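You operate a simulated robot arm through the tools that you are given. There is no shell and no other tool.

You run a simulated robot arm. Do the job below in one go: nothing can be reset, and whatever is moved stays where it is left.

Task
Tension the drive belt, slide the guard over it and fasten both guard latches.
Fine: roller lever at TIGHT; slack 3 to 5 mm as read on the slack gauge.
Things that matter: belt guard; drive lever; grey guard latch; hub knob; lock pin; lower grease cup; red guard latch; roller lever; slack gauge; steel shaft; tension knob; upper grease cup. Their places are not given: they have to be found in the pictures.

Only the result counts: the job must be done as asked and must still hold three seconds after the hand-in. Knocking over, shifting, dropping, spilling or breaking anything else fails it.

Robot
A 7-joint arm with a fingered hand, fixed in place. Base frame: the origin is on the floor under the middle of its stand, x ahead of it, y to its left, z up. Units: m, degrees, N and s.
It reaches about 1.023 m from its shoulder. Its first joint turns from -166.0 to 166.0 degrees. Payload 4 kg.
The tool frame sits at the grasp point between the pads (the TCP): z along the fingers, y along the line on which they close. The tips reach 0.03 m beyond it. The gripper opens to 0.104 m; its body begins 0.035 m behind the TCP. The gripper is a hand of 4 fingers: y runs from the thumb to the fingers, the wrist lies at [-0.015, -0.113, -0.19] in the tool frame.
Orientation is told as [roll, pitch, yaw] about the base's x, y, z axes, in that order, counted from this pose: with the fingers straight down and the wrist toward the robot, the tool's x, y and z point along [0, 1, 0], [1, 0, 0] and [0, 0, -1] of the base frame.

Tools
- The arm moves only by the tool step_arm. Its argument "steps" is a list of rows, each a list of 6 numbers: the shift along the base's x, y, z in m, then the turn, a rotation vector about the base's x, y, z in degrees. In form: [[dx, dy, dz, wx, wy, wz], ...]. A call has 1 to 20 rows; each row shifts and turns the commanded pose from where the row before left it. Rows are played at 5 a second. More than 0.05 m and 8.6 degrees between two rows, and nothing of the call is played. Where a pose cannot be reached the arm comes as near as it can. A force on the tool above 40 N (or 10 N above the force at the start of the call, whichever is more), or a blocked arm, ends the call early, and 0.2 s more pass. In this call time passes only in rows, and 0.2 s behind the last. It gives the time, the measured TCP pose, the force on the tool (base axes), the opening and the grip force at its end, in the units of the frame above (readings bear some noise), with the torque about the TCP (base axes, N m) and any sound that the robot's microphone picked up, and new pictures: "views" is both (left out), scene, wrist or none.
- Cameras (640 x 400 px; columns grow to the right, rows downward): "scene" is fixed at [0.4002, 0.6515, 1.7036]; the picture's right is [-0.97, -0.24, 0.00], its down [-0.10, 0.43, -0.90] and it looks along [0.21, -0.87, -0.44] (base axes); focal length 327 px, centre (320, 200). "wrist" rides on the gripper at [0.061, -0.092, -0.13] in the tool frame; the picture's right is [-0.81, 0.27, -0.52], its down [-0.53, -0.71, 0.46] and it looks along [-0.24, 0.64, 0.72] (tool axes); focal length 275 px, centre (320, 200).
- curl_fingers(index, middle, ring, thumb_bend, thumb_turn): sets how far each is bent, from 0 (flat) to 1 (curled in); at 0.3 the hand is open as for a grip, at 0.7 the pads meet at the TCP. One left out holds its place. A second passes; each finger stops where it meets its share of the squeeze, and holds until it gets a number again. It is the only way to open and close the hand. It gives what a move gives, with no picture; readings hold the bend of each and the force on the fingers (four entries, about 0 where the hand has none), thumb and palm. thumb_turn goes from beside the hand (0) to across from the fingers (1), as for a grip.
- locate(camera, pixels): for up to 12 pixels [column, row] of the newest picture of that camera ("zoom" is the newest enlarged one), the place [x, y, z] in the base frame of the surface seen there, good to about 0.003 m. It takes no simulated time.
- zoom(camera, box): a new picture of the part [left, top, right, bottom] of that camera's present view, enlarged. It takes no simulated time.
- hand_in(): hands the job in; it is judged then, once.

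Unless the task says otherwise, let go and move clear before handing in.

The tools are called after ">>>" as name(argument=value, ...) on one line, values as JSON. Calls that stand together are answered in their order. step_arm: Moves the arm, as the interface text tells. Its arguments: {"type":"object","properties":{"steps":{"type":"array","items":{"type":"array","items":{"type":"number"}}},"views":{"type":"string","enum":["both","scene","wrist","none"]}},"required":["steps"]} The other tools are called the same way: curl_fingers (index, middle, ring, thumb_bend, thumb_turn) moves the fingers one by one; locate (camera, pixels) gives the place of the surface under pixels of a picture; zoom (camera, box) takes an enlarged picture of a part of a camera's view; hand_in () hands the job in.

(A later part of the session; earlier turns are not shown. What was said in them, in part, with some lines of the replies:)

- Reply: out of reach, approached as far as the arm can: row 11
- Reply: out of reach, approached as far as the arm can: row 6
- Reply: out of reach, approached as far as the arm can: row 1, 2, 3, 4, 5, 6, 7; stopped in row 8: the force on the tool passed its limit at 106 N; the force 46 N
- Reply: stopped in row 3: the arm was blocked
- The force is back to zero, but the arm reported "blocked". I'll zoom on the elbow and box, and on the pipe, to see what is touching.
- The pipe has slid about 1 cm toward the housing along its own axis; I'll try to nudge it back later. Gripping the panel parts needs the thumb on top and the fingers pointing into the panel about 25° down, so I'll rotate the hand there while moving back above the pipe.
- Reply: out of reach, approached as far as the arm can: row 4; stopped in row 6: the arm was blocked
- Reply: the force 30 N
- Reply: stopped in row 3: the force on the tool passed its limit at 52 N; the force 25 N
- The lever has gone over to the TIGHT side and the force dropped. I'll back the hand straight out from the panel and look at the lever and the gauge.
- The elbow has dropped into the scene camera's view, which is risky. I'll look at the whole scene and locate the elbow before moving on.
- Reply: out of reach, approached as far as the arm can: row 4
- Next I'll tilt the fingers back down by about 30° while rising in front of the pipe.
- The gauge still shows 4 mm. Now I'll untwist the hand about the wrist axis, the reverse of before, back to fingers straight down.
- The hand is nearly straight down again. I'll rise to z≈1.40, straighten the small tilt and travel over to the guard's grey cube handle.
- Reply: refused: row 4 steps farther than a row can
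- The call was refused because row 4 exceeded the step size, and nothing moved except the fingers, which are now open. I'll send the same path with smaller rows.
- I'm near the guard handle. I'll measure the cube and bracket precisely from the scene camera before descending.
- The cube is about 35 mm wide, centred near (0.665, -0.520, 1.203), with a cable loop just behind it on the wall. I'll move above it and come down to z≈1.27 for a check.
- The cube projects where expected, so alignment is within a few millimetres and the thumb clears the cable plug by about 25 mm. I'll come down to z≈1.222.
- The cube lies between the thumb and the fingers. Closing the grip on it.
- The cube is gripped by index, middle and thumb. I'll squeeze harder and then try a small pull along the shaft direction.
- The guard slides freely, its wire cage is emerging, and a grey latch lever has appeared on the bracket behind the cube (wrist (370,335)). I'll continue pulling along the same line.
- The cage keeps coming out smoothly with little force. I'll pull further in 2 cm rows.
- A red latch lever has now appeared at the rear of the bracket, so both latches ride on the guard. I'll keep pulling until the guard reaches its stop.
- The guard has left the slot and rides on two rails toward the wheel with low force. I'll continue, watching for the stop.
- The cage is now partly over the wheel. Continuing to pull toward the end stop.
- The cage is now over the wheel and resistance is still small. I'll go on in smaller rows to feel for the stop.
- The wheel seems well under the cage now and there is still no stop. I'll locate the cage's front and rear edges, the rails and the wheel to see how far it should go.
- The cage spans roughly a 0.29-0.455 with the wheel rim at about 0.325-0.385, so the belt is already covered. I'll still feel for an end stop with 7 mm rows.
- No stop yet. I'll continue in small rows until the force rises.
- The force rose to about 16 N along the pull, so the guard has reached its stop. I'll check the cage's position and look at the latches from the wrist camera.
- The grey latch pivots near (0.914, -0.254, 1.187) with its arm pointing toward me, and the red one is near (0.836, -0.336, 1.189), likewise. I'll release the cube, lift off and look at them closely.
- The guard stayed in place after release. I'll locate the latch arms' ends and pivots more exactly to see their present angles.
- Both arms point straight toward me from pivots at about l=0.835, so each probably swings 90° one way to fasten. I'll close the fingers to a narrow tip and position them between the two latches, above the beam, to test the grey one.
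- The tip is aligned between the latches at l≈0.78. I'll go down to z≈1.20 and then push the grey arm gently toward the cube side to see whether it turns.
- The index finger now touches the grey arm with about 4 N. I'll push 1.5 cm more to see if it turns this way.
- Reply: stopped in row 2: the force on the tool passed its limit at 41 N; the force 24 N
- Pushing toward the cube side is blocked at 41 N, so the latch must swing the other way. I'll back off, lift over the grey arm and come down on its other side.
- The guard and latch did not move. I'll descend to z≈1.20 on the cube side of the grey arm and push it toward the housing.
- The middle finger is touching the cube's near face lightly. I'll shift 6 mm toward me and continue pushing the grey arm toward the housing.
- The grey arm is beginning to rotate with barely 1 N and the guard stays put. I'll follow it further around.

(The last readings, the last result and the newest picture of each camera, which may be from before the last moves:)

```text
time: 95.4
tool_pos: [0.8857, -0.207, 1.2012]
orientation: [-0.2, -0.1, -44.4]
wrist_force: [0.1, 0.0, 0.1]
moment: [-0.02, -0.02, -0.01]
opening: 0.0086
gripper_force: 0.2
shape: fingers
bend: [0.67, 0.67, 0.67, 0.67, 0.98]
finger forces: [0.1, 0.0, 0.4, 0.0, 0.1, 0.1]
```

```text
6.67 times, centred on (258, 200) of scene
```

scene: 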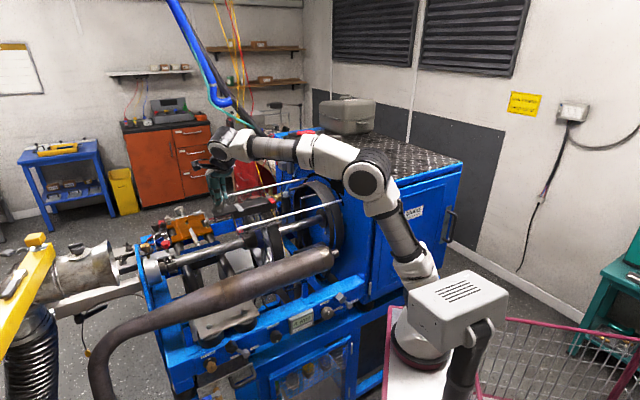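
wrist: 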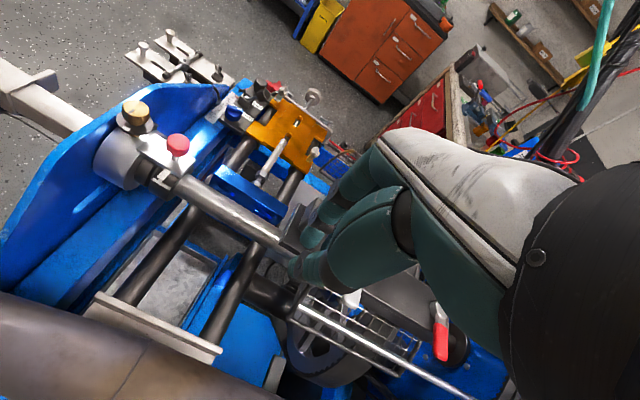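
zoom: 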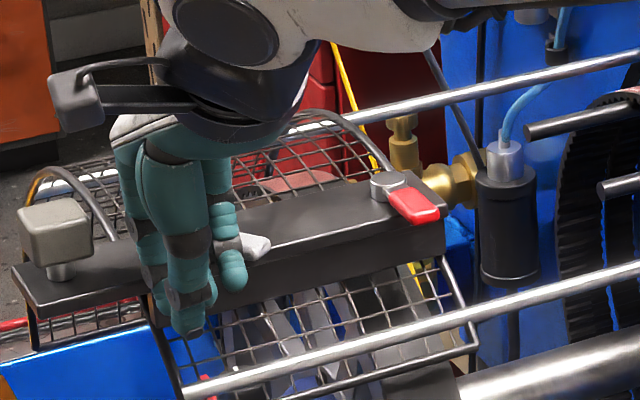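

The grey arm is about 60° round. I'll follow an arc, further along the beam and inward, to bring it to lie along the beam.

>>> step_arm(steps=[[-0.0028, -0.0113, 0, 0, 0, 0], [-0.0028, -0.0113, 0, 0, 0, 0], [-0.0028, -0.0113, 0, 0, 0, 0], [0.0042, -0.0042, 0, 0, 0, 0]], views="wrist")

>>> zoom(camera="scene", box=[210, 170, 306, 230])

```text
time: 96.4
tool_pos: [0.8808, -0.2452, 1.2025]
orientation: [0.0, 0.0, -44.4]
wrist_force: [-4.0, 3.8, 4.6]
moment: [0.04, 0.11, -0.09]
opening: 0.0066
gripper_force: 3.5
shape: fingers
bend: [0.69, 0.71, 0.68, 0.67, 0.98]
finger forces: [1.7, 3.5, 1.3, 0.0, 0.0, 0.1]
```

wrist: 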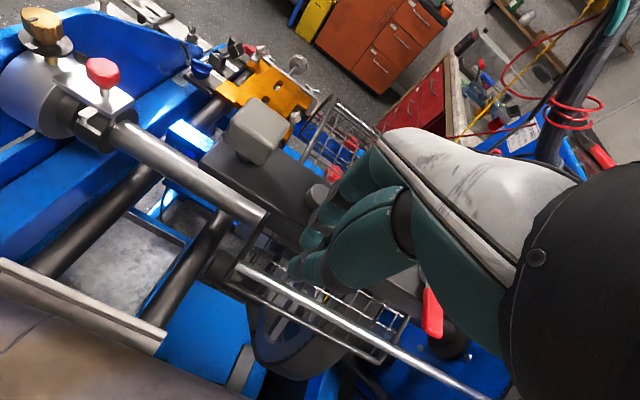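

```text
6.67 times, centred on (258, 200) of scene
```

zoom: 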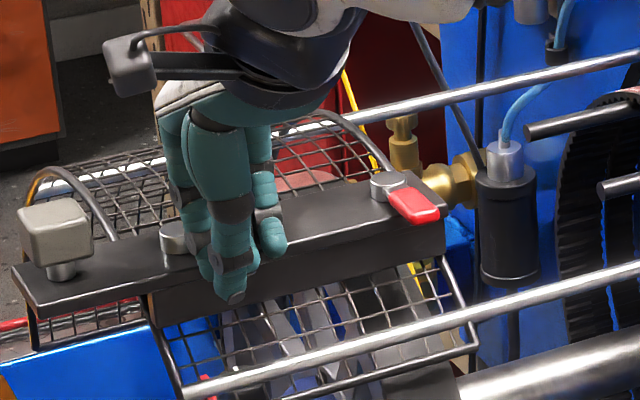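

All three fingers now bear lightly on the arm. I'll push inward a little more to finish the swing.

>>> step_arm(steps=[[0.004, -0.004, 0.001, 0, 0, 0], [0.004, -0.004, 0.001, 0, 0, 0]], views="none")

>>> zoom(camera="wrist", box=[220, 160, 420, 340])

>>> zoom(camera="scene", box=[210, 170, 306, 230])

```text
time: 97.0
tool_pos: [0.8905, -0.2522, 1.2063]
orientation: [0.0, -0.1, -44.3]
wrist_force: [-11.9, 11.6, 10.2]
moment: [-0.01, 0.19, -0.15]
opening: 0.0004
gripper_force: 9.3
shape: fingers
bend: [0.71, 0.71, 0.7, 0.67, 0.98]
finger forces: [5.6, 9.0, 4.5, 0.0, 0.0, 0.0]
```

```text
2.22 times, centred on (320, 250) of wrist
```

zoom: 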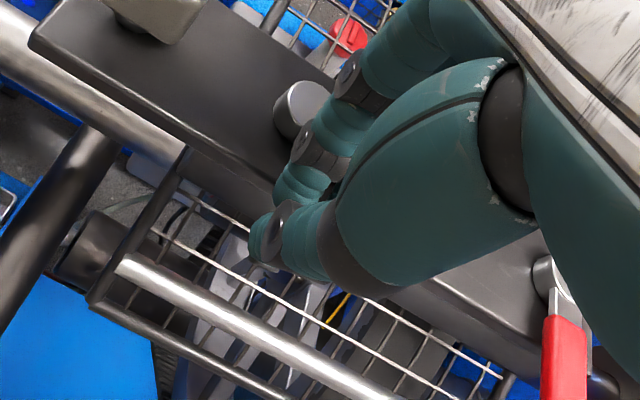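

```text
6.67 times, centred on (258, 200) of scene
```

zoom: 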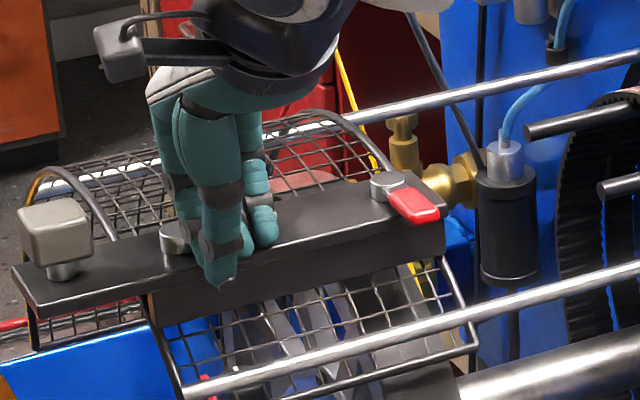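

The resistance is rising (about 17 N outward, 10 N up). I'll lift off and see where the grey arm now stands.

>>> step_arm(steps=[[-0.006, 0.006, 0.01, 0, 0, 0], [0, 0, 0.04, 0, 0, 0], [-0.02, 0.02, 0.03, 0, 0, 0]], views="both")

>>> zoom(camera="scene", box=[210, 170, 306, 230])

>>> zoom(camera="wrist", box=[220, 160, 420, 340])

```text
time: 97.8
tool_pos: [0.865, -0.2285, 1.2847]
orientation: [-0.2, -0.1, -44.4]
wrist_force: [0.5, -0.8, -0.7]
moment: [0.01, -0.01, 0.0]
opening: 0.0085
gripper_force: 0.1
shape: fingers
bend: [0.67, 0.67, 0.67, 0.67, 0.98]
finger forces: [0.1, 0.0, 0.1, 0.0, 0.0, 0.1]
```

scene: 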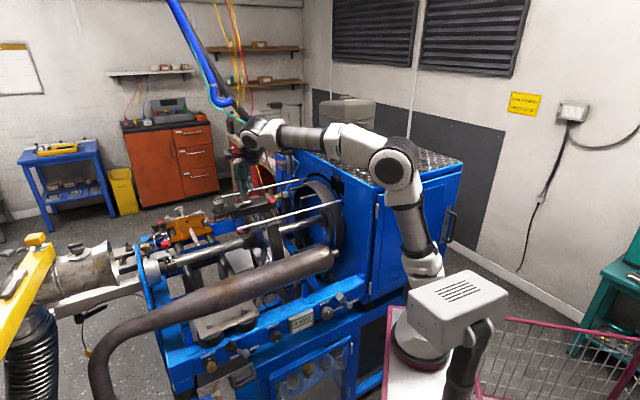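
wrist: 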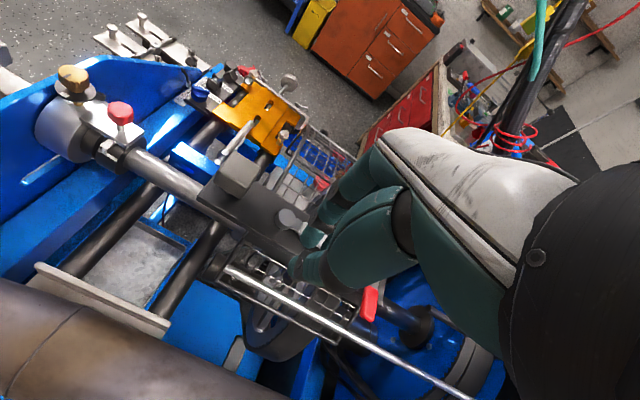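

```text
6.67 times, centred on (258, 200) of scene
```

zoom: 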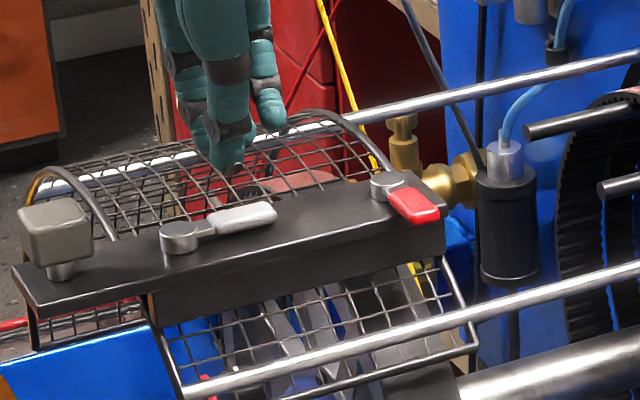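

```text
2.22 times, centred on (320, 250) of wrist
```

zoom: 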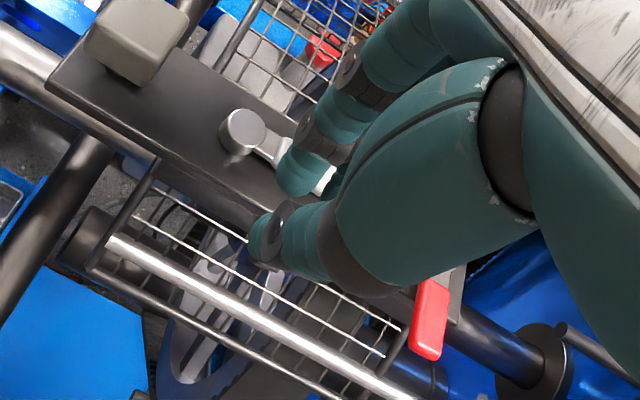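

The grey arm now lies along the beam pointing toward the red latch. I'll verify its angle and the guard position numerically.

>>> zoom(camera="scene", box=[226, 190, 282, 225])

>>> locate(camera="zoom", pixels=[[120, 162], [190, 150], [240, 135], [275, 125], [285, 120], [482, 78], [525, 120], [550, 138], [565, 145], [350, 130], [360, 170], [450, 165]])

```text
11.43 times, centred on (254, 208) of scene
```

zoom: 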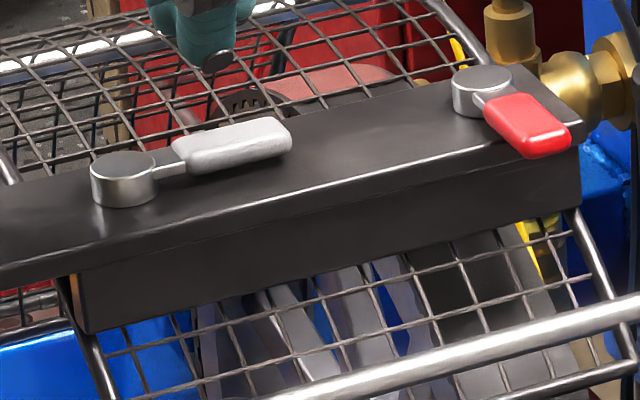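

```text
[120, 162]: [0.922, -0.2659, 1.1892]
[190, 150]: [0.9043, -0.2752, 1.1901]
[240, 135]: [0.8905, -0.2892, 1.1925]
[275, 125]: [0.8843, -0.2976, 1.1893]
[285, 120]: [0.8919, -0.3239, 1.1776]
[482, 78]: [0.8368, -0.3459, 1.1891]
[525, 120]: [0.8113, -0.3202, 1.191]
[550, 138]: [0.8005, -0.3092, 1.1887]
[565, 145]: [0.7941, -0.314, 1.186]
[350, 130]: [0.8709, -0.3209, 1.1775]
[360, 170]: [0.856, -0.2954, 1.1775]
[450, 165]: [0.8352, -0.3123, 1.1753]
```

The grey latch is at about 90°, parallel to the beam, and the guard has not moved. Next I'll move beyond the red latch on the housing side to test which way it turns with light force.

>>> step_arm(steps=[[-0.033, -0.033, 0, 0, 0, 0], [-0.033, -0.033, 0, 0, 0, 0], [-0.033, -0.033, 0, 0, 0, 0], [0, 0, -0.04, 0, 0, 0], [0.001, -0.001, -0.043, 0, 0, 0]], views="both")

>>> zoom(camera="scene", box=[230, 160, 326, 220])

>>> zoom(camera="wrist", box=[220, 160, 420, 340])

```text
time: 99.0
tool_pos: [0.7674, -0.33, 1.2018]
orientation: [-0.1, -0.2, -44.5]
wrist_force: [-0.5, -1.1, 0.0]
moment: [0.02, 0.02, -0.01]
opening: 0.0085
gripper_force: 0.0
shape: fingers
bend: [0.67, 0.67, 0.67, 0.67, 0.98]
finger forces: [0.0, 0.0, 0.1, 0.0, 0.1, 0.0]
```

scene: 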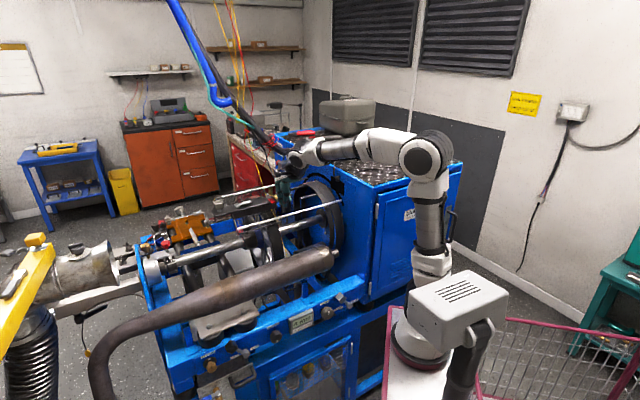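
wrist: 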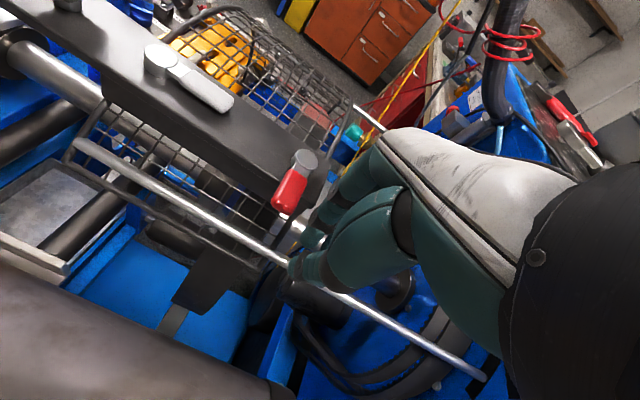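

```text
6.67 times, centred on (278, 190) of scene
```

zoom: 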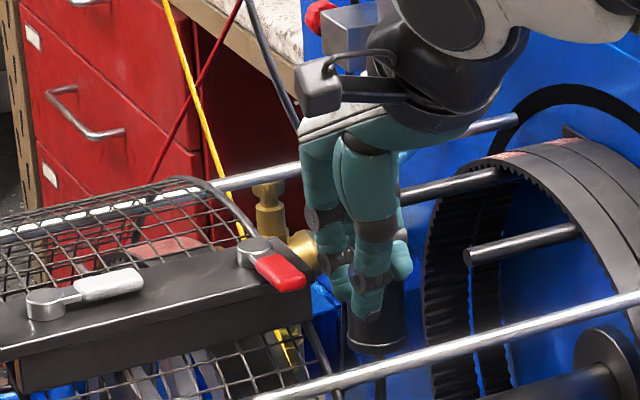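

```text
2.22 times, centred on (320, 250) of wrist
```

zoom: 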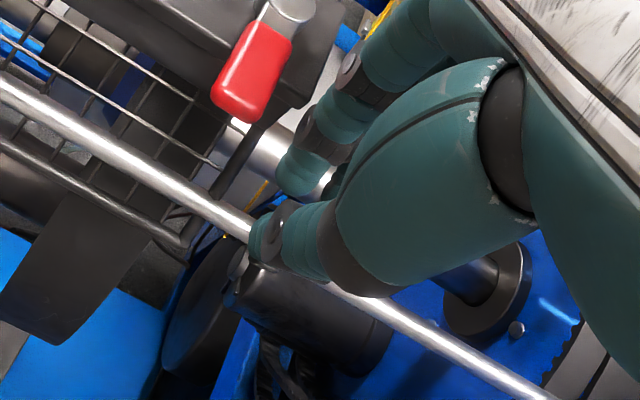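

The fingers are on the housing side of the red arm. I'll push it gently toward the cube end and watch the force.

>>> step_arm(steps=[[0.005, 0.005, 0, 0, 0, 0], [0.005, 0.005, 0, 0, 0, 0]], views="none")

>>> step_arm(steps=[[0.003, 0.003, 0, 0, 0, 0]], views="none")

>>> zoom(camera="scene", box=[230, 160, 326, 220])

```text
time: 99.6
tool_pos: [0.7764, -0.319, 1.2006]
orientation: [-0.1, 0.0, -44.4]
wrist_force: [-2.1, -0.7, 1.3]
moment: [0.01, 0.02, -0.01]
opening: 0.0085
gripper_force: 0.4
shape: fingers
bend: [0.67, 0.67, 0.67, 0.67, 0.98]
finger forces: [1.1, 0.0, 0.0, 0.0, 0.0, 0.0]
```

```text
time: 100.0
tool_pos: [0.7793, -0.3144, 1.2015]
orientation: [0.0, -0.1, -44.5]
wrist_force: [-0.6, -0.2, 0.3]
moment: [-0.03, 0.0, -0.01]
opening: 0.0082
gripper_force: 0.6
shape: fingers
bend: [0.67, 0.67, 0.67, 0.67, 0.98]
finger forces: [1.0, 0.1, 0.1, 0.0, 0.0, 0.0]
```

```text
6.67 times, centred on (278, 190) of scene
```

zoom: 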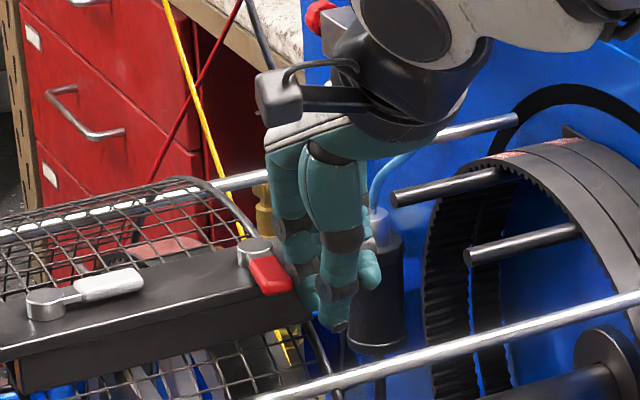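

The red arm turns toward the cube end with only about 1 N. I'll follow it around in the same manner.

>>> step_arm(steps=[[0.005, 0.005, 0, 0, 0, 0], [0.005, 0.005, 0, 0, 0, 0], [0.005, 0.005, 0, 0, 0, 0]], views="none")

>>> zoom(camera="scene", box=[230, 160, 326, 220])

```text
time: 100.8
tool_pos: [0.7943, -0.3003, 1.2013]
orientation: [-0.2, -0.1, -44.3]
wrist_force: [-0.2, -0.9, 0.1]
moment: [0.01, -0.02, 0.02]
opening: 0.0084
gripper_force: 0.1
shape: fingers
bend: [0.67, 0.67, 0.67, 0.67, 0.98]
finger forces: [0.2, 0.0, 0.0, 0.0, 0.1, 0.1]
```

```text
6.67 times, centred on (278, 190) of scene
```

zoom: 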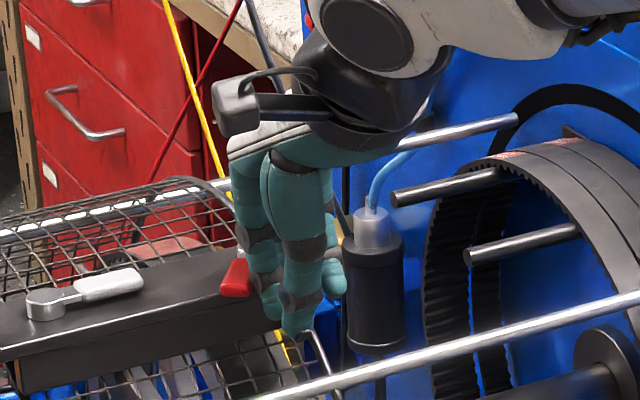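

The red arm is about halfway. I'll follow the arc inward to bring it parallel to the beam.

>>> step_arm(steps=[[0.0118, 0.0062, 0, 0, 0, 0], [0.0118, 0.0062, 0, 0, 0, 0], [0.0118, 0.0062, 0, 0, 0, 0], [0.0118, 0.0062, 0, 0, 0, 0]], views="none")

>>> zoom(camera="scene", box=[220, 160, 316, 220])

```text
time: 101.8
tool_pos: [0.8415, -0.2748, 1.2008]
orientation: [-0.1, -0.1, -44.3]
wrist_force: [-1.6, 0.6, 1.3]
moment: [0.0, 0.03, -0.06]
opening: 0.0082
gripper_force: 0.5
shape: fingers
bend: [0.67, 0.68, 0.67, 0.67, 0.98]
finger forces: [0.0, 1.7, 0.0, 0.1, 0.1, 0.1]
```

```text
6.67 times, centred on (268, 190) of scene
```

zoom: 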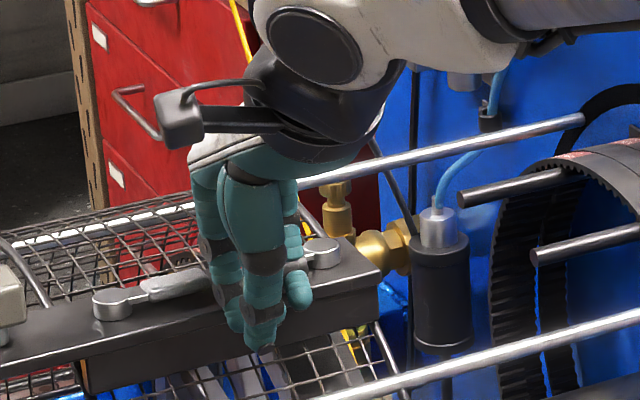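

Contact is on the middle finger at about 2 N. I'll push inward (toward the beam) to complete the red arm's swing.

>>> step_arm(steps=[[0.0042, -0.0042, 0.0005, 0, 0, 0], [0.0042, -0.0042, 0.0005, 0, 0, 0]], views="none")

>>> zoom(camera="scene", box=[220, 160, 316, 220])

```text
time: 102.4
tool_pos: [0.8484, -0.2823, 1.2025]
orientation: [-0.1, 0.0, -44.3]
wrist_force: [-7.7, 9.0, 3.7]
moment: [0.09, 0.21, -0.11]
opening: 0.0025
gripper_force: 6.8
shape: fingers
bend: [0.7, 0.71, 0.7, 0.67, 0.98]
finger forces: [4.7, 5.4, 2.9, 0.1, 0.0, 0.0]
```

```text
6.67 times, centred on (268, 190) of scene
```

zoom: 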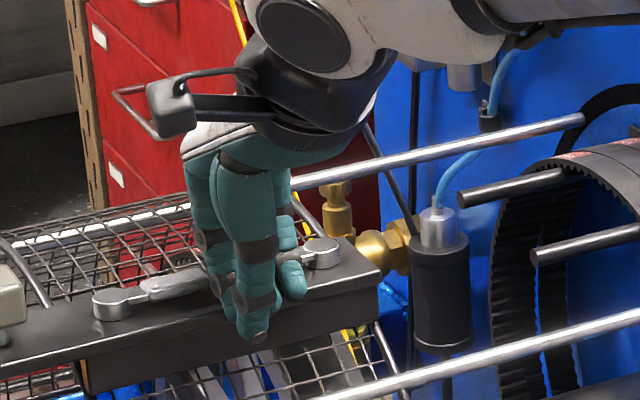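

The force is rising as it did with the grey latch at its stop. One more small push, then I'll lift off and check.

>>> step_arm(steps=[[0.0035, -0.0035, 0.001, 0, 0, 0], [-0.006, 0.006, 0.008, 0, 0, 0], [-0.01, 0.01, 0.04, 0, 0, 0], [-0.02, 0.02, 0.04, 0, 0, 0]], views="both")

>>> zoom(camera="scene", box=[226, 190, 282, 225])

```text
time: 103.4
tool_pos: [0.8159, -0.251, 1.2902]
orientation: [-0.2, -0.1, -44.3]
wrist_force: [-0.1, 0.0, -0.4]
moment: [0.0, 0.02, 0.02]
opening: 0.0083
gripper_force: 0.1
shape: fingers
bend: [0.67, 0.67, 0.67, 0.67, 0.98]
finger forces: [0.0, 0.1, 0.0, 0.0, 0.0, 0.0]
```

scene: 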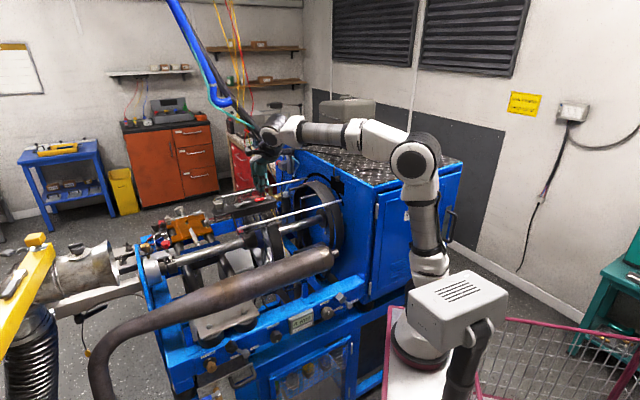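
wrist: 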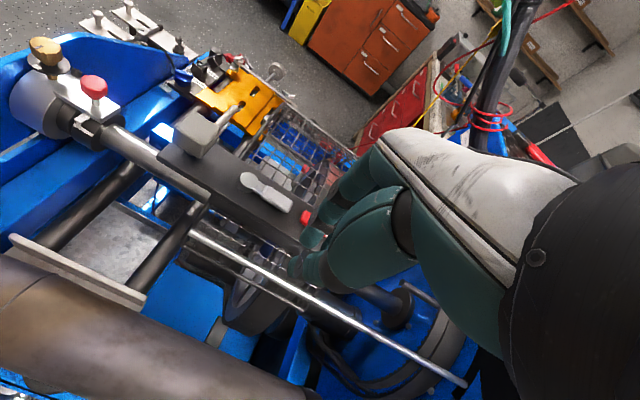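

```text
11.43 times, centred on (254, 208) of scene
```

zoom: 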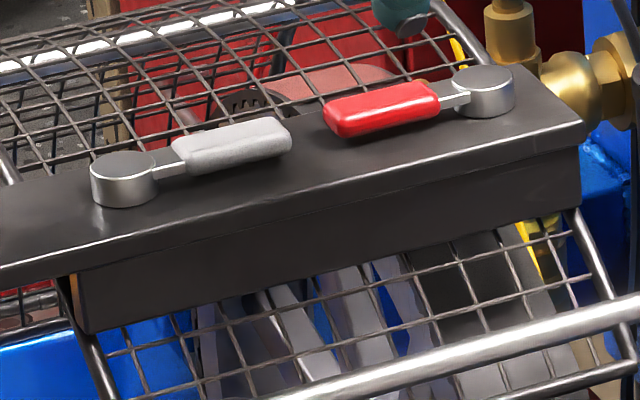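

Both latches now lie along the beam pointing at each other and the guard has not moved. Now I'll compare the pipe's position with the first pictures using the same zoom boxes.

>>> zoom(camera="scene", box=[240, 255, 350, 325])

>>> zoom(camera="scene", box=[160, 270, 370, 400])

>>> zoom(camera="scene", box=[0, 210, 160, 400])

>>> zoom(camera="scene", box=[300, 240, 380, 300])

```text
5.71 times, centred on (295, 290) of scene
```

zoom: 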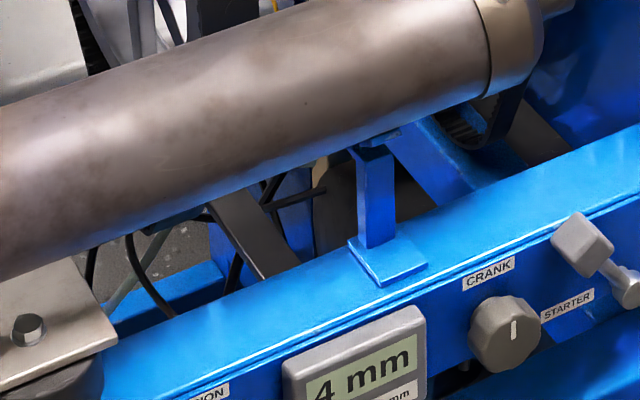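

```text
3.05 times, centred on (265, 335) of scene
```

zoom: 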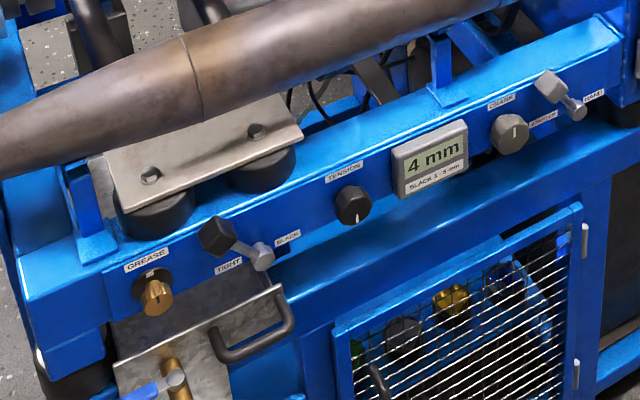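

```text
2.11 times, centred on (80, 305) of scene
```

zoom: 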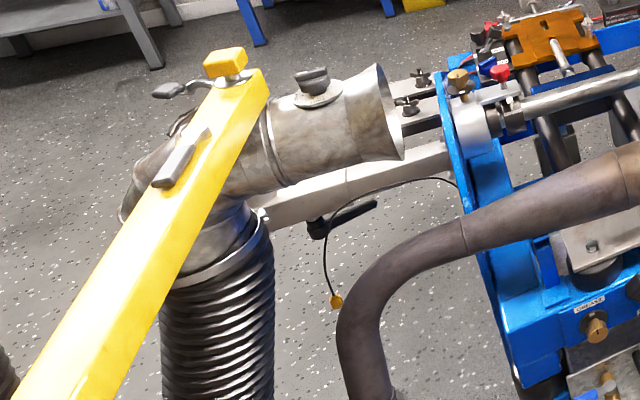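

```text
6.67 times, centred on (340, 270) of scene
```

zoom: 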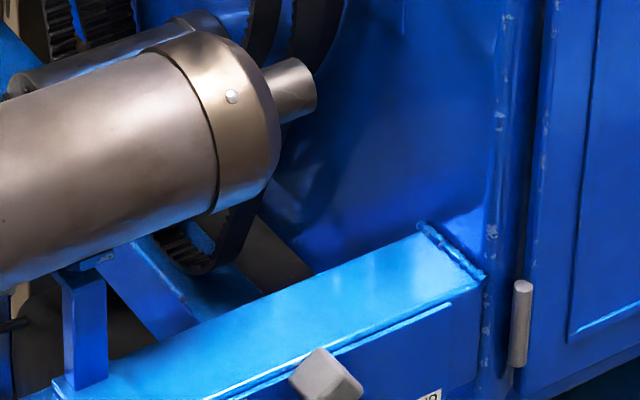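

The gauge shows 4 mm, the lever is at TIGHT and both latches are closed. The pipe is about 1 cm toward the housing from where it was, so I'll measure its end and the space there to see if I can nudge it back.

>>> locate(camera="zoom", pixels=[[231, 97], [310, 85], [300, 95], [285, 80], [260, 120], [240, 60], [275, 110], [200, 120], [100, 130], [400, 150], [350, 200], [220, 190]])

>>> locate(camera="scene", pixels=[[331, 252], [336, 252], [250, 290], [230, 300], [200, 305], [300, 262], [280, 285], [150, 320], [110, 345], [95, 380], [320, 250], [290, 290]])

```text
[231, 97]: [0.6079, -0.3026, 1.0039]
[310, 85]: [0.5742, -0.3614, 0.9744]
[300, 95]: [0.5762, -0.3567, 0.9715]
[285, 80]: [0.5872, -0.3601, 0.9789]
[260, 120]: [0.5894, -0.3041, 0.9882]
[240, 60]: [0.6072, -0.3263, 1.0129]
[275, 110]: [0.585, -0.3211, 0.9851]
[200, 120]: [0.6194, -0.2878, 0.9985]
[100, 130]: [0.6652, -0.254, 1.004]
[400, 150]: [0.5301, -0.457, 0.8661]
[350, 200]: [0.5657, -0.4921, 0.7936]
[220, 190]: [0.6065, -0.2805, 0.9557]
```

```text
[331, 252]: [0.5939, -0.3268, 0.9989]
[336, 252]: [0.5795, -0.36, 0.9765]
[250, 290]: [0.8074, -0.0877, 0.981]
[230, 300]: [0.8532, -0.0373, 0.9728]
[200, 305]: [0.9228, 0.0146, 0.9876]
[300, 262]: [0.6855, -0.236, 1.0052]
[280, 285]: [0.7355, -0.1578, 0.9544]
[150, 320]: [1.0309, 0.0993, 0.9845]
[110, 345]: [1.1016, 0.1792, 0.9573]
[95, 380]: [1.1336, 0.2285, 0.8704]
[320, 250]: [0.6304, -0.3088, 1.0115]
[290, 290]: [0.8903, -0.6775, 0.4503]
```

The pipe's end shoulder is near (0.587, -0.320, 0.99), and there is room to press on it from the housing side, just above the end pin. I'll travel high over to that spot and descend carefully to nudge the pipe back about 8 mm.

>>> step_arm(steps=[[-0.01, 0.005, 0.04, 0, 0, 0], [-0.04, -0.015, 0.01, 0, 0, 0], [-0.04, -0.02, 0, 0, 0, 0], [-0.04, -0.02, 0, 0, 0, 0], [-0.04, -0.02, 0, 0, 0, 0], [-0.04, -0.02, 0, 0, 0, 0], [-0.013, -0.021, 0, 0, 0, 0]], views="both")

```text
time: 105.0
tool_pos: [0.5937, -0.3618, 1.3391]
orientation: [-0.2, -0.1, -44.3]
wrist_force: [0.4, 0.1, 0.1]
moment: [0.0, 0.01, 0.0]
opening: 0.0086
gripper_force: 0.1
shape: fingers
bend: [0.67, 0.67, 0.67, 0.67, 0.98]
finger forces: [0.0, 0.0, 0.0, 0.1, 0.0, 0.1]
```

scene: 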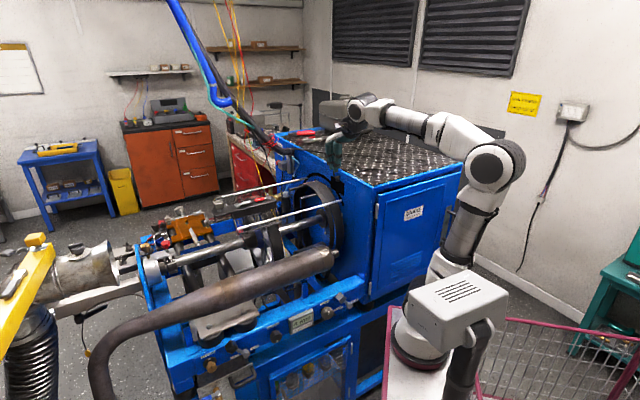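
wrist: 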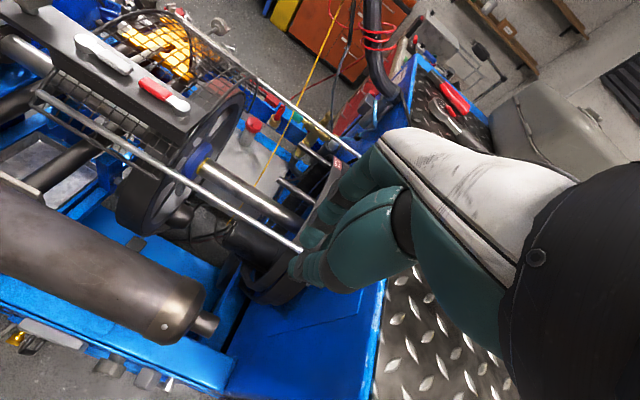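

From here I can see how the cage sits relative to the wheel. I'll zoom in to check that the guard really covers the belt wheel at this end position.

>>> zoom(camera="wrist", box=[20, 10, 260, 240])

>>> zoom(camera="scene", box=[200, 175, 350, 285])

>>> locate(camera="wrist", pixels=[[232, 105], [205, 125], [180, 175], [240, 110], [125, 145], [150, 225], [195, 105], [210, 90], [90, 30], [160, 80], [115, 205], [205, 170]])

```text
1.74 times, centred on (140, 125) of wrist
```

zoom: 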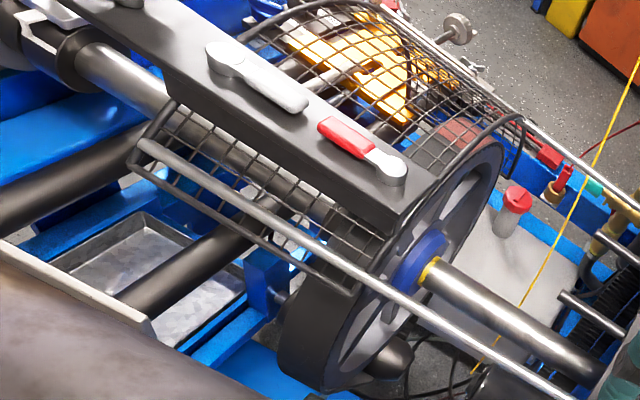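

```text
3.64 times, centred on (275, 230) of scene
```

zoom: 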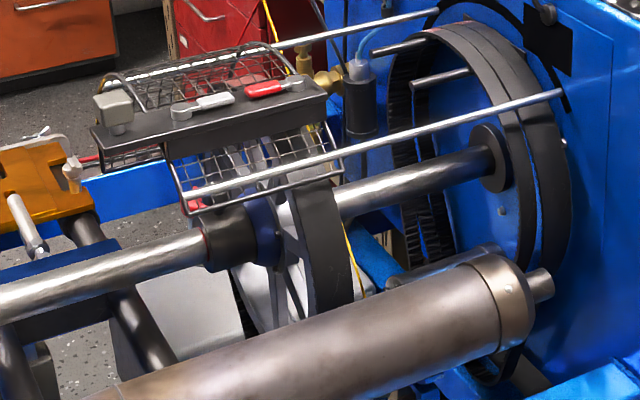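

```text
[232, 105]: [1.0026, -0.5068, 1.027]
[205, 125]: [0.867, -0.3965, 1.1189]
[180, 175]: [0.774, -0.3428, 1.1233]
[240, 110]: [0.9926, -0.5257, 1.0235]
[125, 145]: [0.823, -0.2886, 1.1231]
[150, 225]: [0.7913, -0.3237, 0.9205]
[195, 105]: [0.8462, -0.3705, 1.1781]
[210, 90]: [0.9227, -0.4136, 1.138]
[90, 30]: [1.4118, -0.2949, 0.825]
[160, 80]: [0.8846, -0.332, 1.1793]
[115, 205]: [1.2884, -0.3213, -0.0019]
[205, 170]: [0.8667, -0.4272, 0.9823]
```

The cage's rear edge lines up with the wheel's rear face, so the belt rim is covered at the end stop. Now I'll descend beside the pipe end toward z≈1.06 and look.

>>> step_arm(steps=[[0, 0, -0.04, 0, 0, 0], [0, 0, -0.04, 0, 0, 0], [0, 0, -0.04, 0, 0, 0], [0, 0, -0.04, 0, 0, 0], [0, 0, -0.04, 0, 0, 0], [0, 0, -0.04, 0, 0, 0]], views="both")

>>> zoom(camera="scene", box=[290, 190, 386, 270])

>>> zoom(camera="wrist", box=[200, 170, 440, 350])

```text
time: 106.4
tool_pos: [0.5932, -0.3606, 1.1021]
orientation: [-0.1, -0.1, -44.4]
wrist_force: [0.0, 0.1, 0.4]
moment: [0.01, -0.01, 0.01]
opening: 0.0084
gripper_force: 0.1
shape: fingers
bend: [0.67, 0.67, 0.67, 0.67, 0.98]
finger forces: [0.1, 0.0, 0.0, 0.0, 0.0, 0.1]
```

scene: 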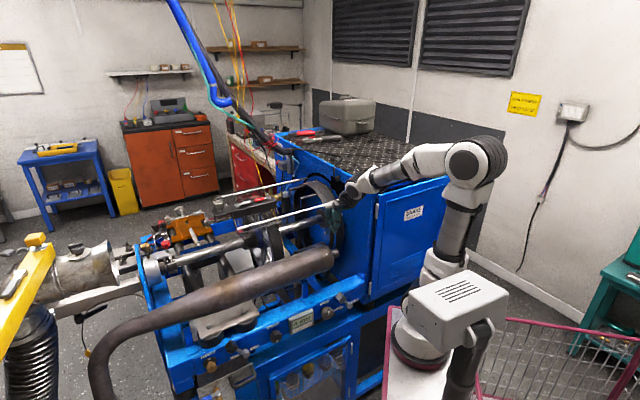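
wrist: 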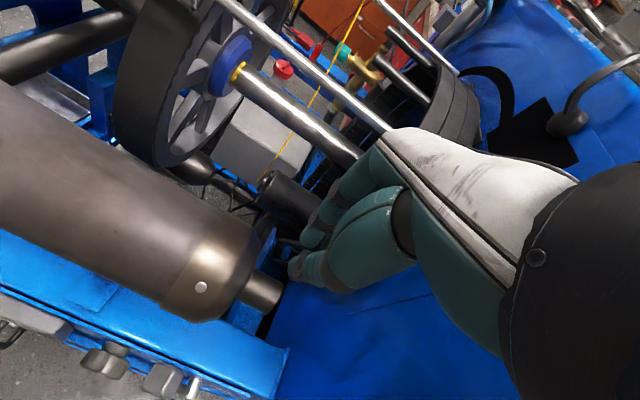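

```text
5.00 times, centred on (338, 230) of scene
```

zoom: 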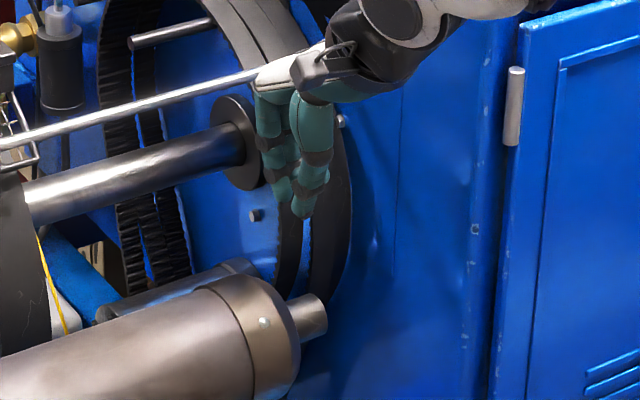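

```text
2.22 times, centred on (320, 260) of wrist
```

zoom: 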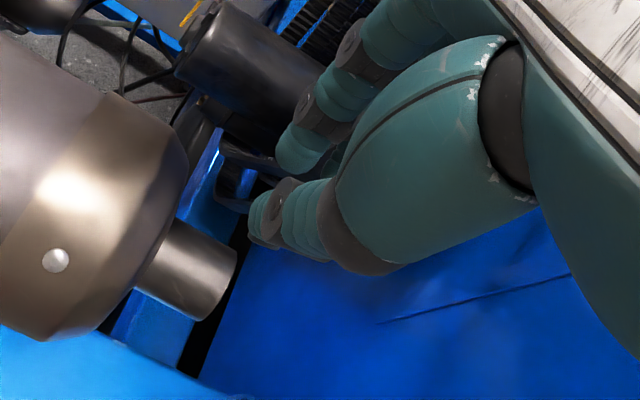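

I can see the pipe's cap and end pin clearly now. I'll locate the cap's end face and pin to set the push point.

>>> locate(camera="zoom", pixels=[[185, 150], [175, 200], [150, 260], [200, 250], [225, 270], [235, 265], [165, 120], [130, 100], [170, 230], [190, 230], [215, 295], [100, 320]])

```text
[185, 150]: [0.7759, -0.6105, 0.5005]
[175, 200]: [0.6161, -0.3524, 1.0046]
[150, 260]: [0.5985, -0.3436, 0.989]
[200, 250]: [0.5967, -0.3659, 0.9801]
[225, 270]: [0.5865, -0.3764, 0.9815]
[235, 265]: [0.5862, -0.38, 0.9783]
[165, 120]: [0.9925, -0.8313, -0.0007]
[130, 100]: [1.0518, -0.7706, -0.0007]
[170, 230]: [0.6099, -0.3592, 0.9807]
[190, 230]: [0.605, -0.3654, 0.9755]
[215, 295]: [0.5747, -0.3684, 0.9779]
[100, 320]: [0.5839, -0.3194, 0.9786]
```

The cap's end face is at a≈0.183, with the pin's top at z≈0.981 below it. I'll shift slightly toward the housing and lower the fingertips to z≈0.987, just above the pin.

>>> step_arm(steps=[[-0.005, -0.005, -0.03, 0, 0, 0], [0.001, -0.001, -0.03, 0, 0, 0], [0, 0, -0.025, 0, 0, 0], [0, 0, -0.01, 0, 0, 0]], views="wrist")

>>> zoom(camera="scene", box=[300, 210, 380, 270])

>>> zoom(camera="wrist", box=[200, 170, 440, 350])

```text
time: 107.4
tool_pos: [0.5923, -0.3685, 1.0088]
orientation: [0.0, -0.5, -44.4]
wrist_force: [1.6, -5.9, 17.3]
moment: [-0.35, -0.06, 0.04]
opening: 0.0083
gripper_force: 9.5
shape: fingers
bend: [0.67, 0.72, 0.67, 0.67, 0.98]
finger forces: [0.9, 17.5, 0.0, 0.0, 0.4, 0.1]
```

wrist: 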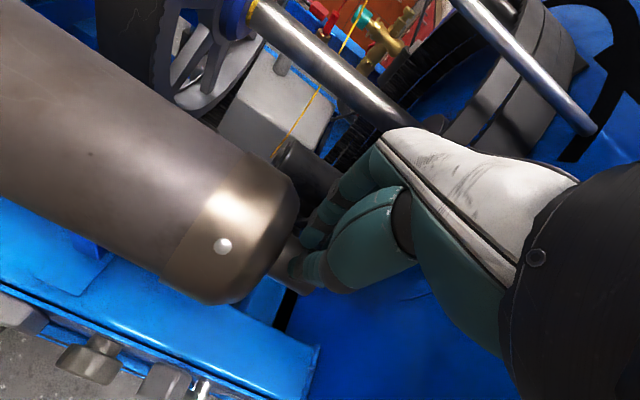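

```text
6.67 times, centred on (340, 240) of scene
```

zoom: 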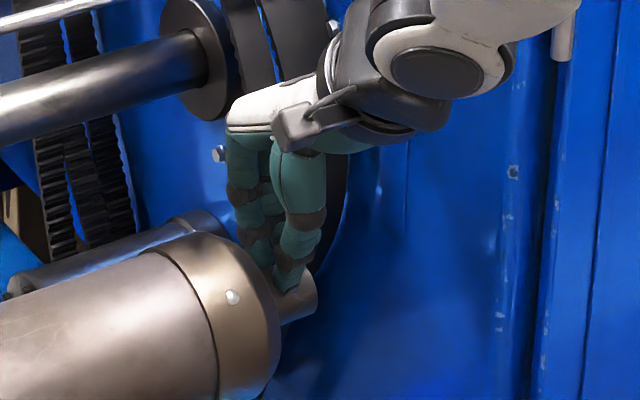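

```text
2.22 times, centred on (320, 260) of wrist
```

zoom: 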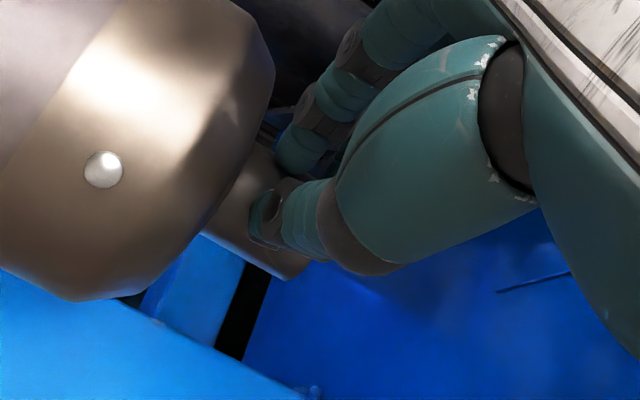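

The middle fingertip is resting on the pin (17 N). I'll raise 7 mm and then press gently along the pipe in 2-3 mm steps.

>>> step_arm(steps=[[0, 0, 0.007, 0, 0, 0], [0.003, 0.003, 0, 0, 0, 0], [0.002, 0.002, 0, 0, 0, 0]], views="none")

>>> zoom(camera="scene", box=[300, 240, 380, 300])

```text
time: 108.2
tool_pos: [0.5943, -0.3631, 1.0126]
orientation: [-0.3, -0.1, -44.2]
wrist_force: [0.1, 0.4, -0.4]
moment: [-0.01, -0.02, 0.04]
opening: 0.0087
gripper_force: 0.2
shape: fingers
bend: [0.67, 0.67, 0.67, 0.67, 0.98]
finger forces: [0.1, 0.0, 0.1, 0.0, 0.1, 0.0]
```

```text
6.67 times, centred on (340, 270) of scene
```

zoom: 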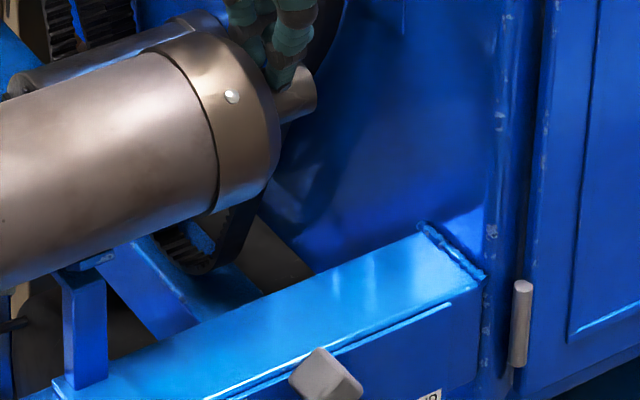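

No contact yet and the pipe is unchanged. Continuing in 2 mm steps.

>>> step_arm(steps=[[0.002, 0.002, 0, 0, 0, 0], [0.002, 0.002, 0, 0, 0, 0], [0.002, 0.002, 0, 0, 0, 0]], views="none")

>>> step_arm(steps=[[0.002, 0.002, 0, 0, 0, 0]], views="none")

>>> zoom(camera="scene", box=[300, 240, 380, 300])

```text
time: 109.0
tool_pos: [0.6001, -0.358, 1.0133]
orientation: [-0.1, -0.1, -44.4]
wrist_force: [-3.3, -2.2, -0.5]
moment: [-0.01, 0.07, -0.09]
opening: 0.0085
gripper_force: 2.3
shape: fingers
bend: [0.67, 0.67, 0.67, 0.67, 0.98]
finger forces: [4.0, 0.0, 0.1, 0.1, 0.3, 0.0]
```

```text
time: 109.4
tool_pos: [0.6013, -0.3557, 1.0137]
orientation: [-0.2, -0.1, -44.4]
wrist_force: [-3.3, -3.2, 0.7]
moment: [-0.02, 0.03, -0.08]
opening: 0.0085
gripper_force: 1.3
shape: fingers
bend: [0.67, 0.67, 0.67, 0.67, 0.98]
finger forces: [3.9, 0.0, 0.1, 0.0, 0.3, 0.0]
```

```text
6.67 times, centred on (340, 270) of scene
```

zoom: 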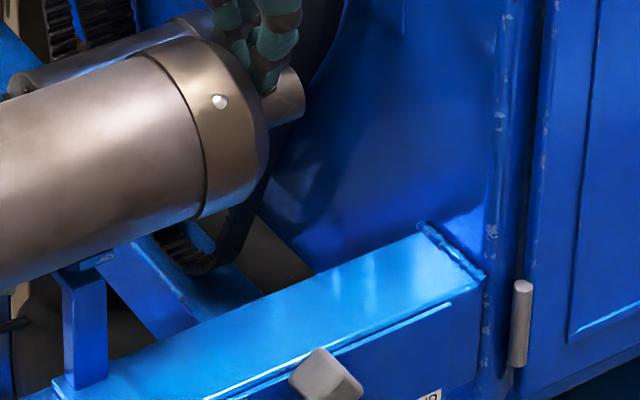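

The pipe slides back easily with about 4 N: the cap dot is now at (220,101) versus (221,113) at the start. I'll add about 1 mm more and then compare the whole pipe with the first pictures.

>>> step_arm(steps=[[0.001, 0.001, 0, 0, 0, 0]], views="none")

>>> zoom(camera="scene", box=[300, 240, 380, 300])

>>> zoom(camera="scene", box=[0, 210, 160, 400])

>>> zoom(camera="scene", box=[160, 270, 370, 400])

>>> zoom(camera="scene", box=[240, 255, 350, 325])

```text
time: 109.8
tool_pos: [0.6037, -0.3537, 1.0136]
orientation: [-0.2, -0.1, -44.3]
wrist_force: [-3.3, -2.1, -0.8]
moment: [-0.02, 0.01, -0.03]
opening: 0.008
gripper_force: 1.7
shape: fingers
bend: [0.67, 0.67, 0.67, 0.67, 0.98]
finger forces: [3.8, 0.0, 0.1, 0.0, 0.3, 0.0]
```

```text
6.67 times, centred on (340, 270) of scene
```

zoom: 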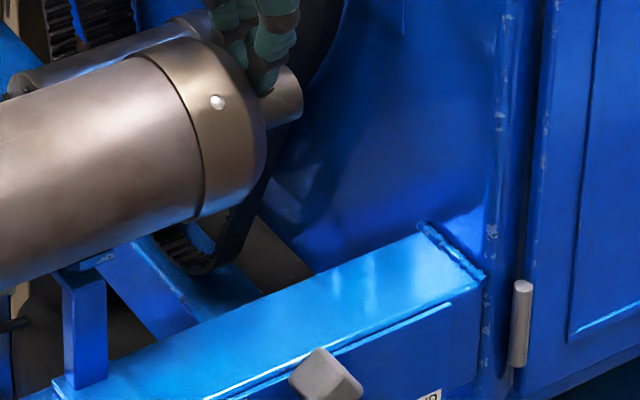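

```text
2.11 times, centred on (80, 305) of scene
```

zoom: 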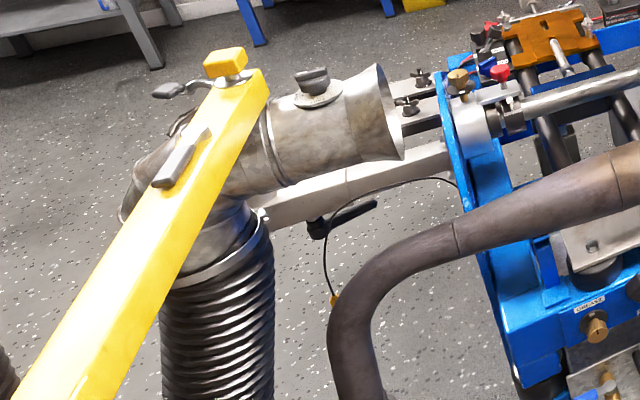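

```text
3.05 times, centred on (265, 335) of scene
```

zoom: 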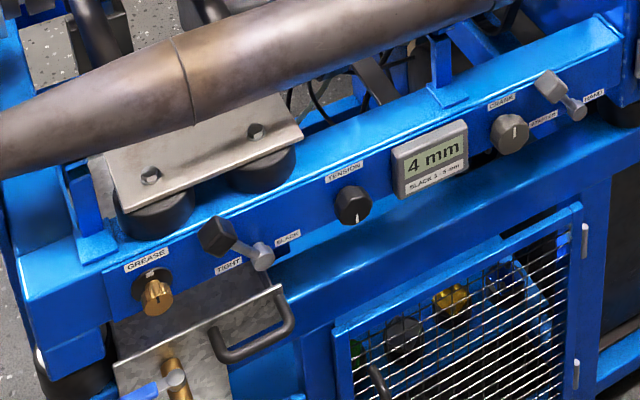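

```text
5.71 times, centred on (295, 290) of scene
```

zoom: 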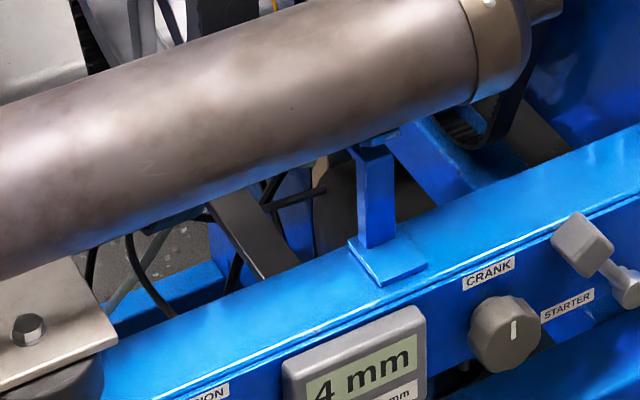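

The pipe's mid seam, cap ring and bend now match the first pictures within about a millimetre. I'll ease off and rise straight up, away from everything.

>>> step_arm(steps=[[-0.004, -0.004, 0, 0, 0, 0], [0, 0, 0.02, 0, 0, 0], [0, 0, 0.04, 0, 0, 0], [0, 0, 0.045, 0, 0, 0], [0, 0, 0.045, 0, 0, 0], [0, 0, 0.045, 0, 0, 0], [0, 0, 0.045, 0, 0, 0], [0, 0, 0.045, 0, 0, 0], [0, 0, 0.045, 0, 0, 0], [-0.02, 0.03, 0.03, 0, 0, 0], [-0.03, 0.03, 0.02, 0, 0, 0], [-0.03, 0.03, 0.02, 0, 0, 0]], views="both")

>>> zoom(camera="scene", box=[200, 175, 350, 285])

>>> zoom(camera="scene", box=[160, 270, 370, 400])

>>> zoom(camera="scene", box=[226, 190, 282, 225])

```text
time: 112.4
tool_pos: [0.5193, -0.2692, 1.4134]
orientation: [-0.1, 0.0, -44.4]
wrist_force: [0.6, -0.2, 0.2]
moment: [0.0, 0.04, 0.0]
opening: 0.0086
gripper_force: 0.0
shape: fingers
bend: [0.67, 0.67, 0.67, 0.67, 0.98]
finger forces: [0.0, 0.1, 0.0, 0.0, 0.0, 0.0]
```

scene: 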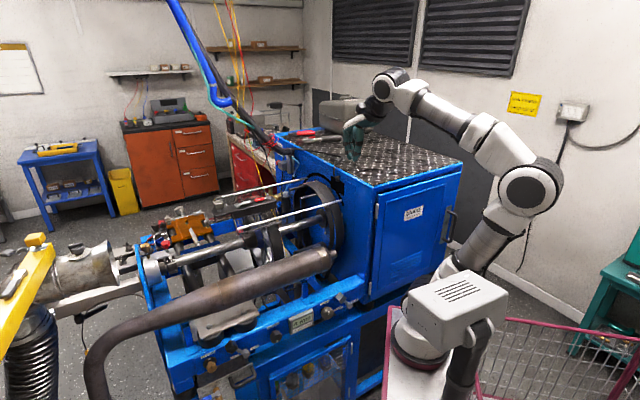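
wrist: 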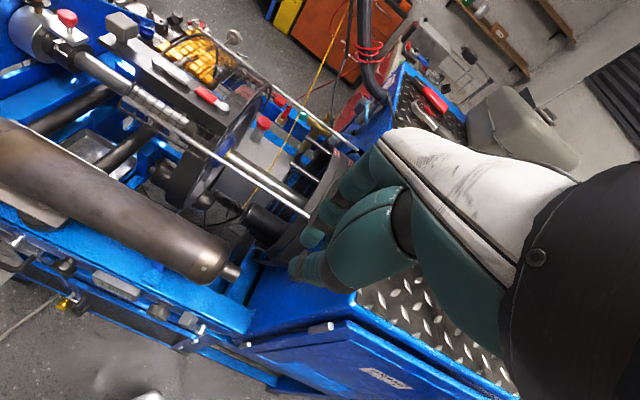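

```text
3.64 times, centred on (275, 230) of scene
```

zoom: 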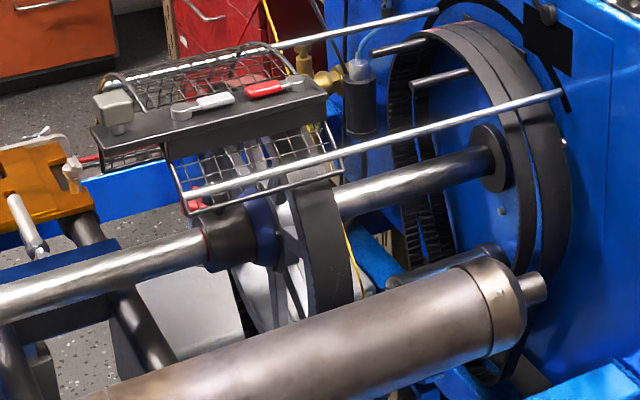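

```text
3.05 times, centred on (265, 335) of scene
```

zoom: 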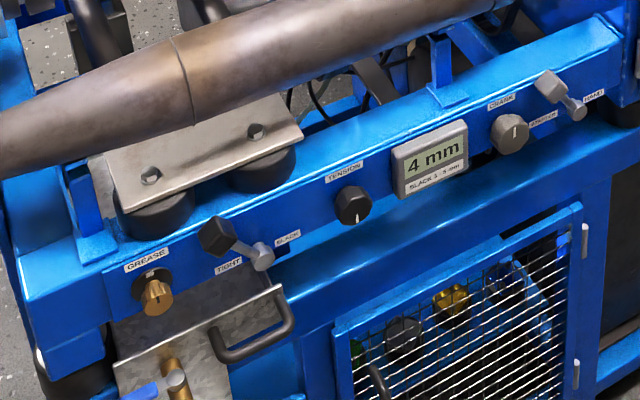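

```text
11.43 times, centred on (254, 208) of scene
```

zoom: 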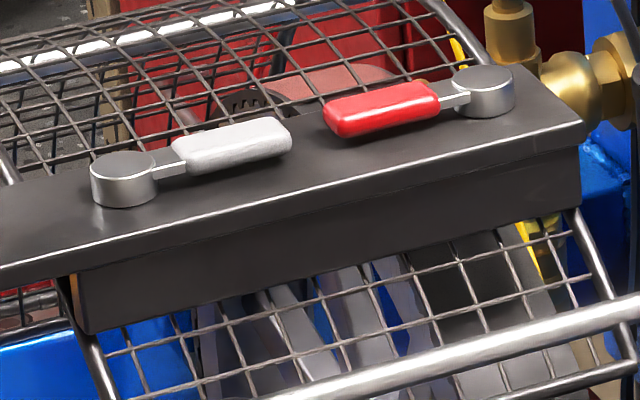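

The final check shows the roller lever at TIGHT, the gauge steady at 4 mm, the guard over the belt wheel with both latches turned along the beam, and the pipe back in place. The hand is clear, so I'm handing in.

>>> hand_in()

```text
The job is handed in.
```

The job is handed in. I have no verdict back, so this is how the machine stood in my last pictures:

- **Belt tension:** the roller lever is at TIGHT and the slack gauge reads 4 mm. It held 4 mm from when I let go of the tension knob until hand-in.
- **Guard:** it is drawn out to where it stopped against firm resistance. Its rear edge lines up with the rear face of the belt wheel.
- **Latches:** both were turned from pointing outward until they lay along the guard's bar. I took that as fastened because the grey latch would not turn the other way and both stopped firmly there. I did not test whether the guard is locked.

Three things went wrong along the way:

- **Pipe:** an arm move ran out of reach, and the fingers hit the large brown pipe with a peak of 106 N. It slid about 1 cm toward the housing. I pushed it back, and its seams now match the first pictures to about a millimetre. It still looks rolled by roughly 5° about its own axis.
- **Camera box:** on that same move the white box marked CAM looked turned, with the arm's elbow right beside it. It was back in its original position when I checked about a second later.
- **Grey latch:** I first pushed it the wrong way, up to 41 N, before it turned freely the other way.
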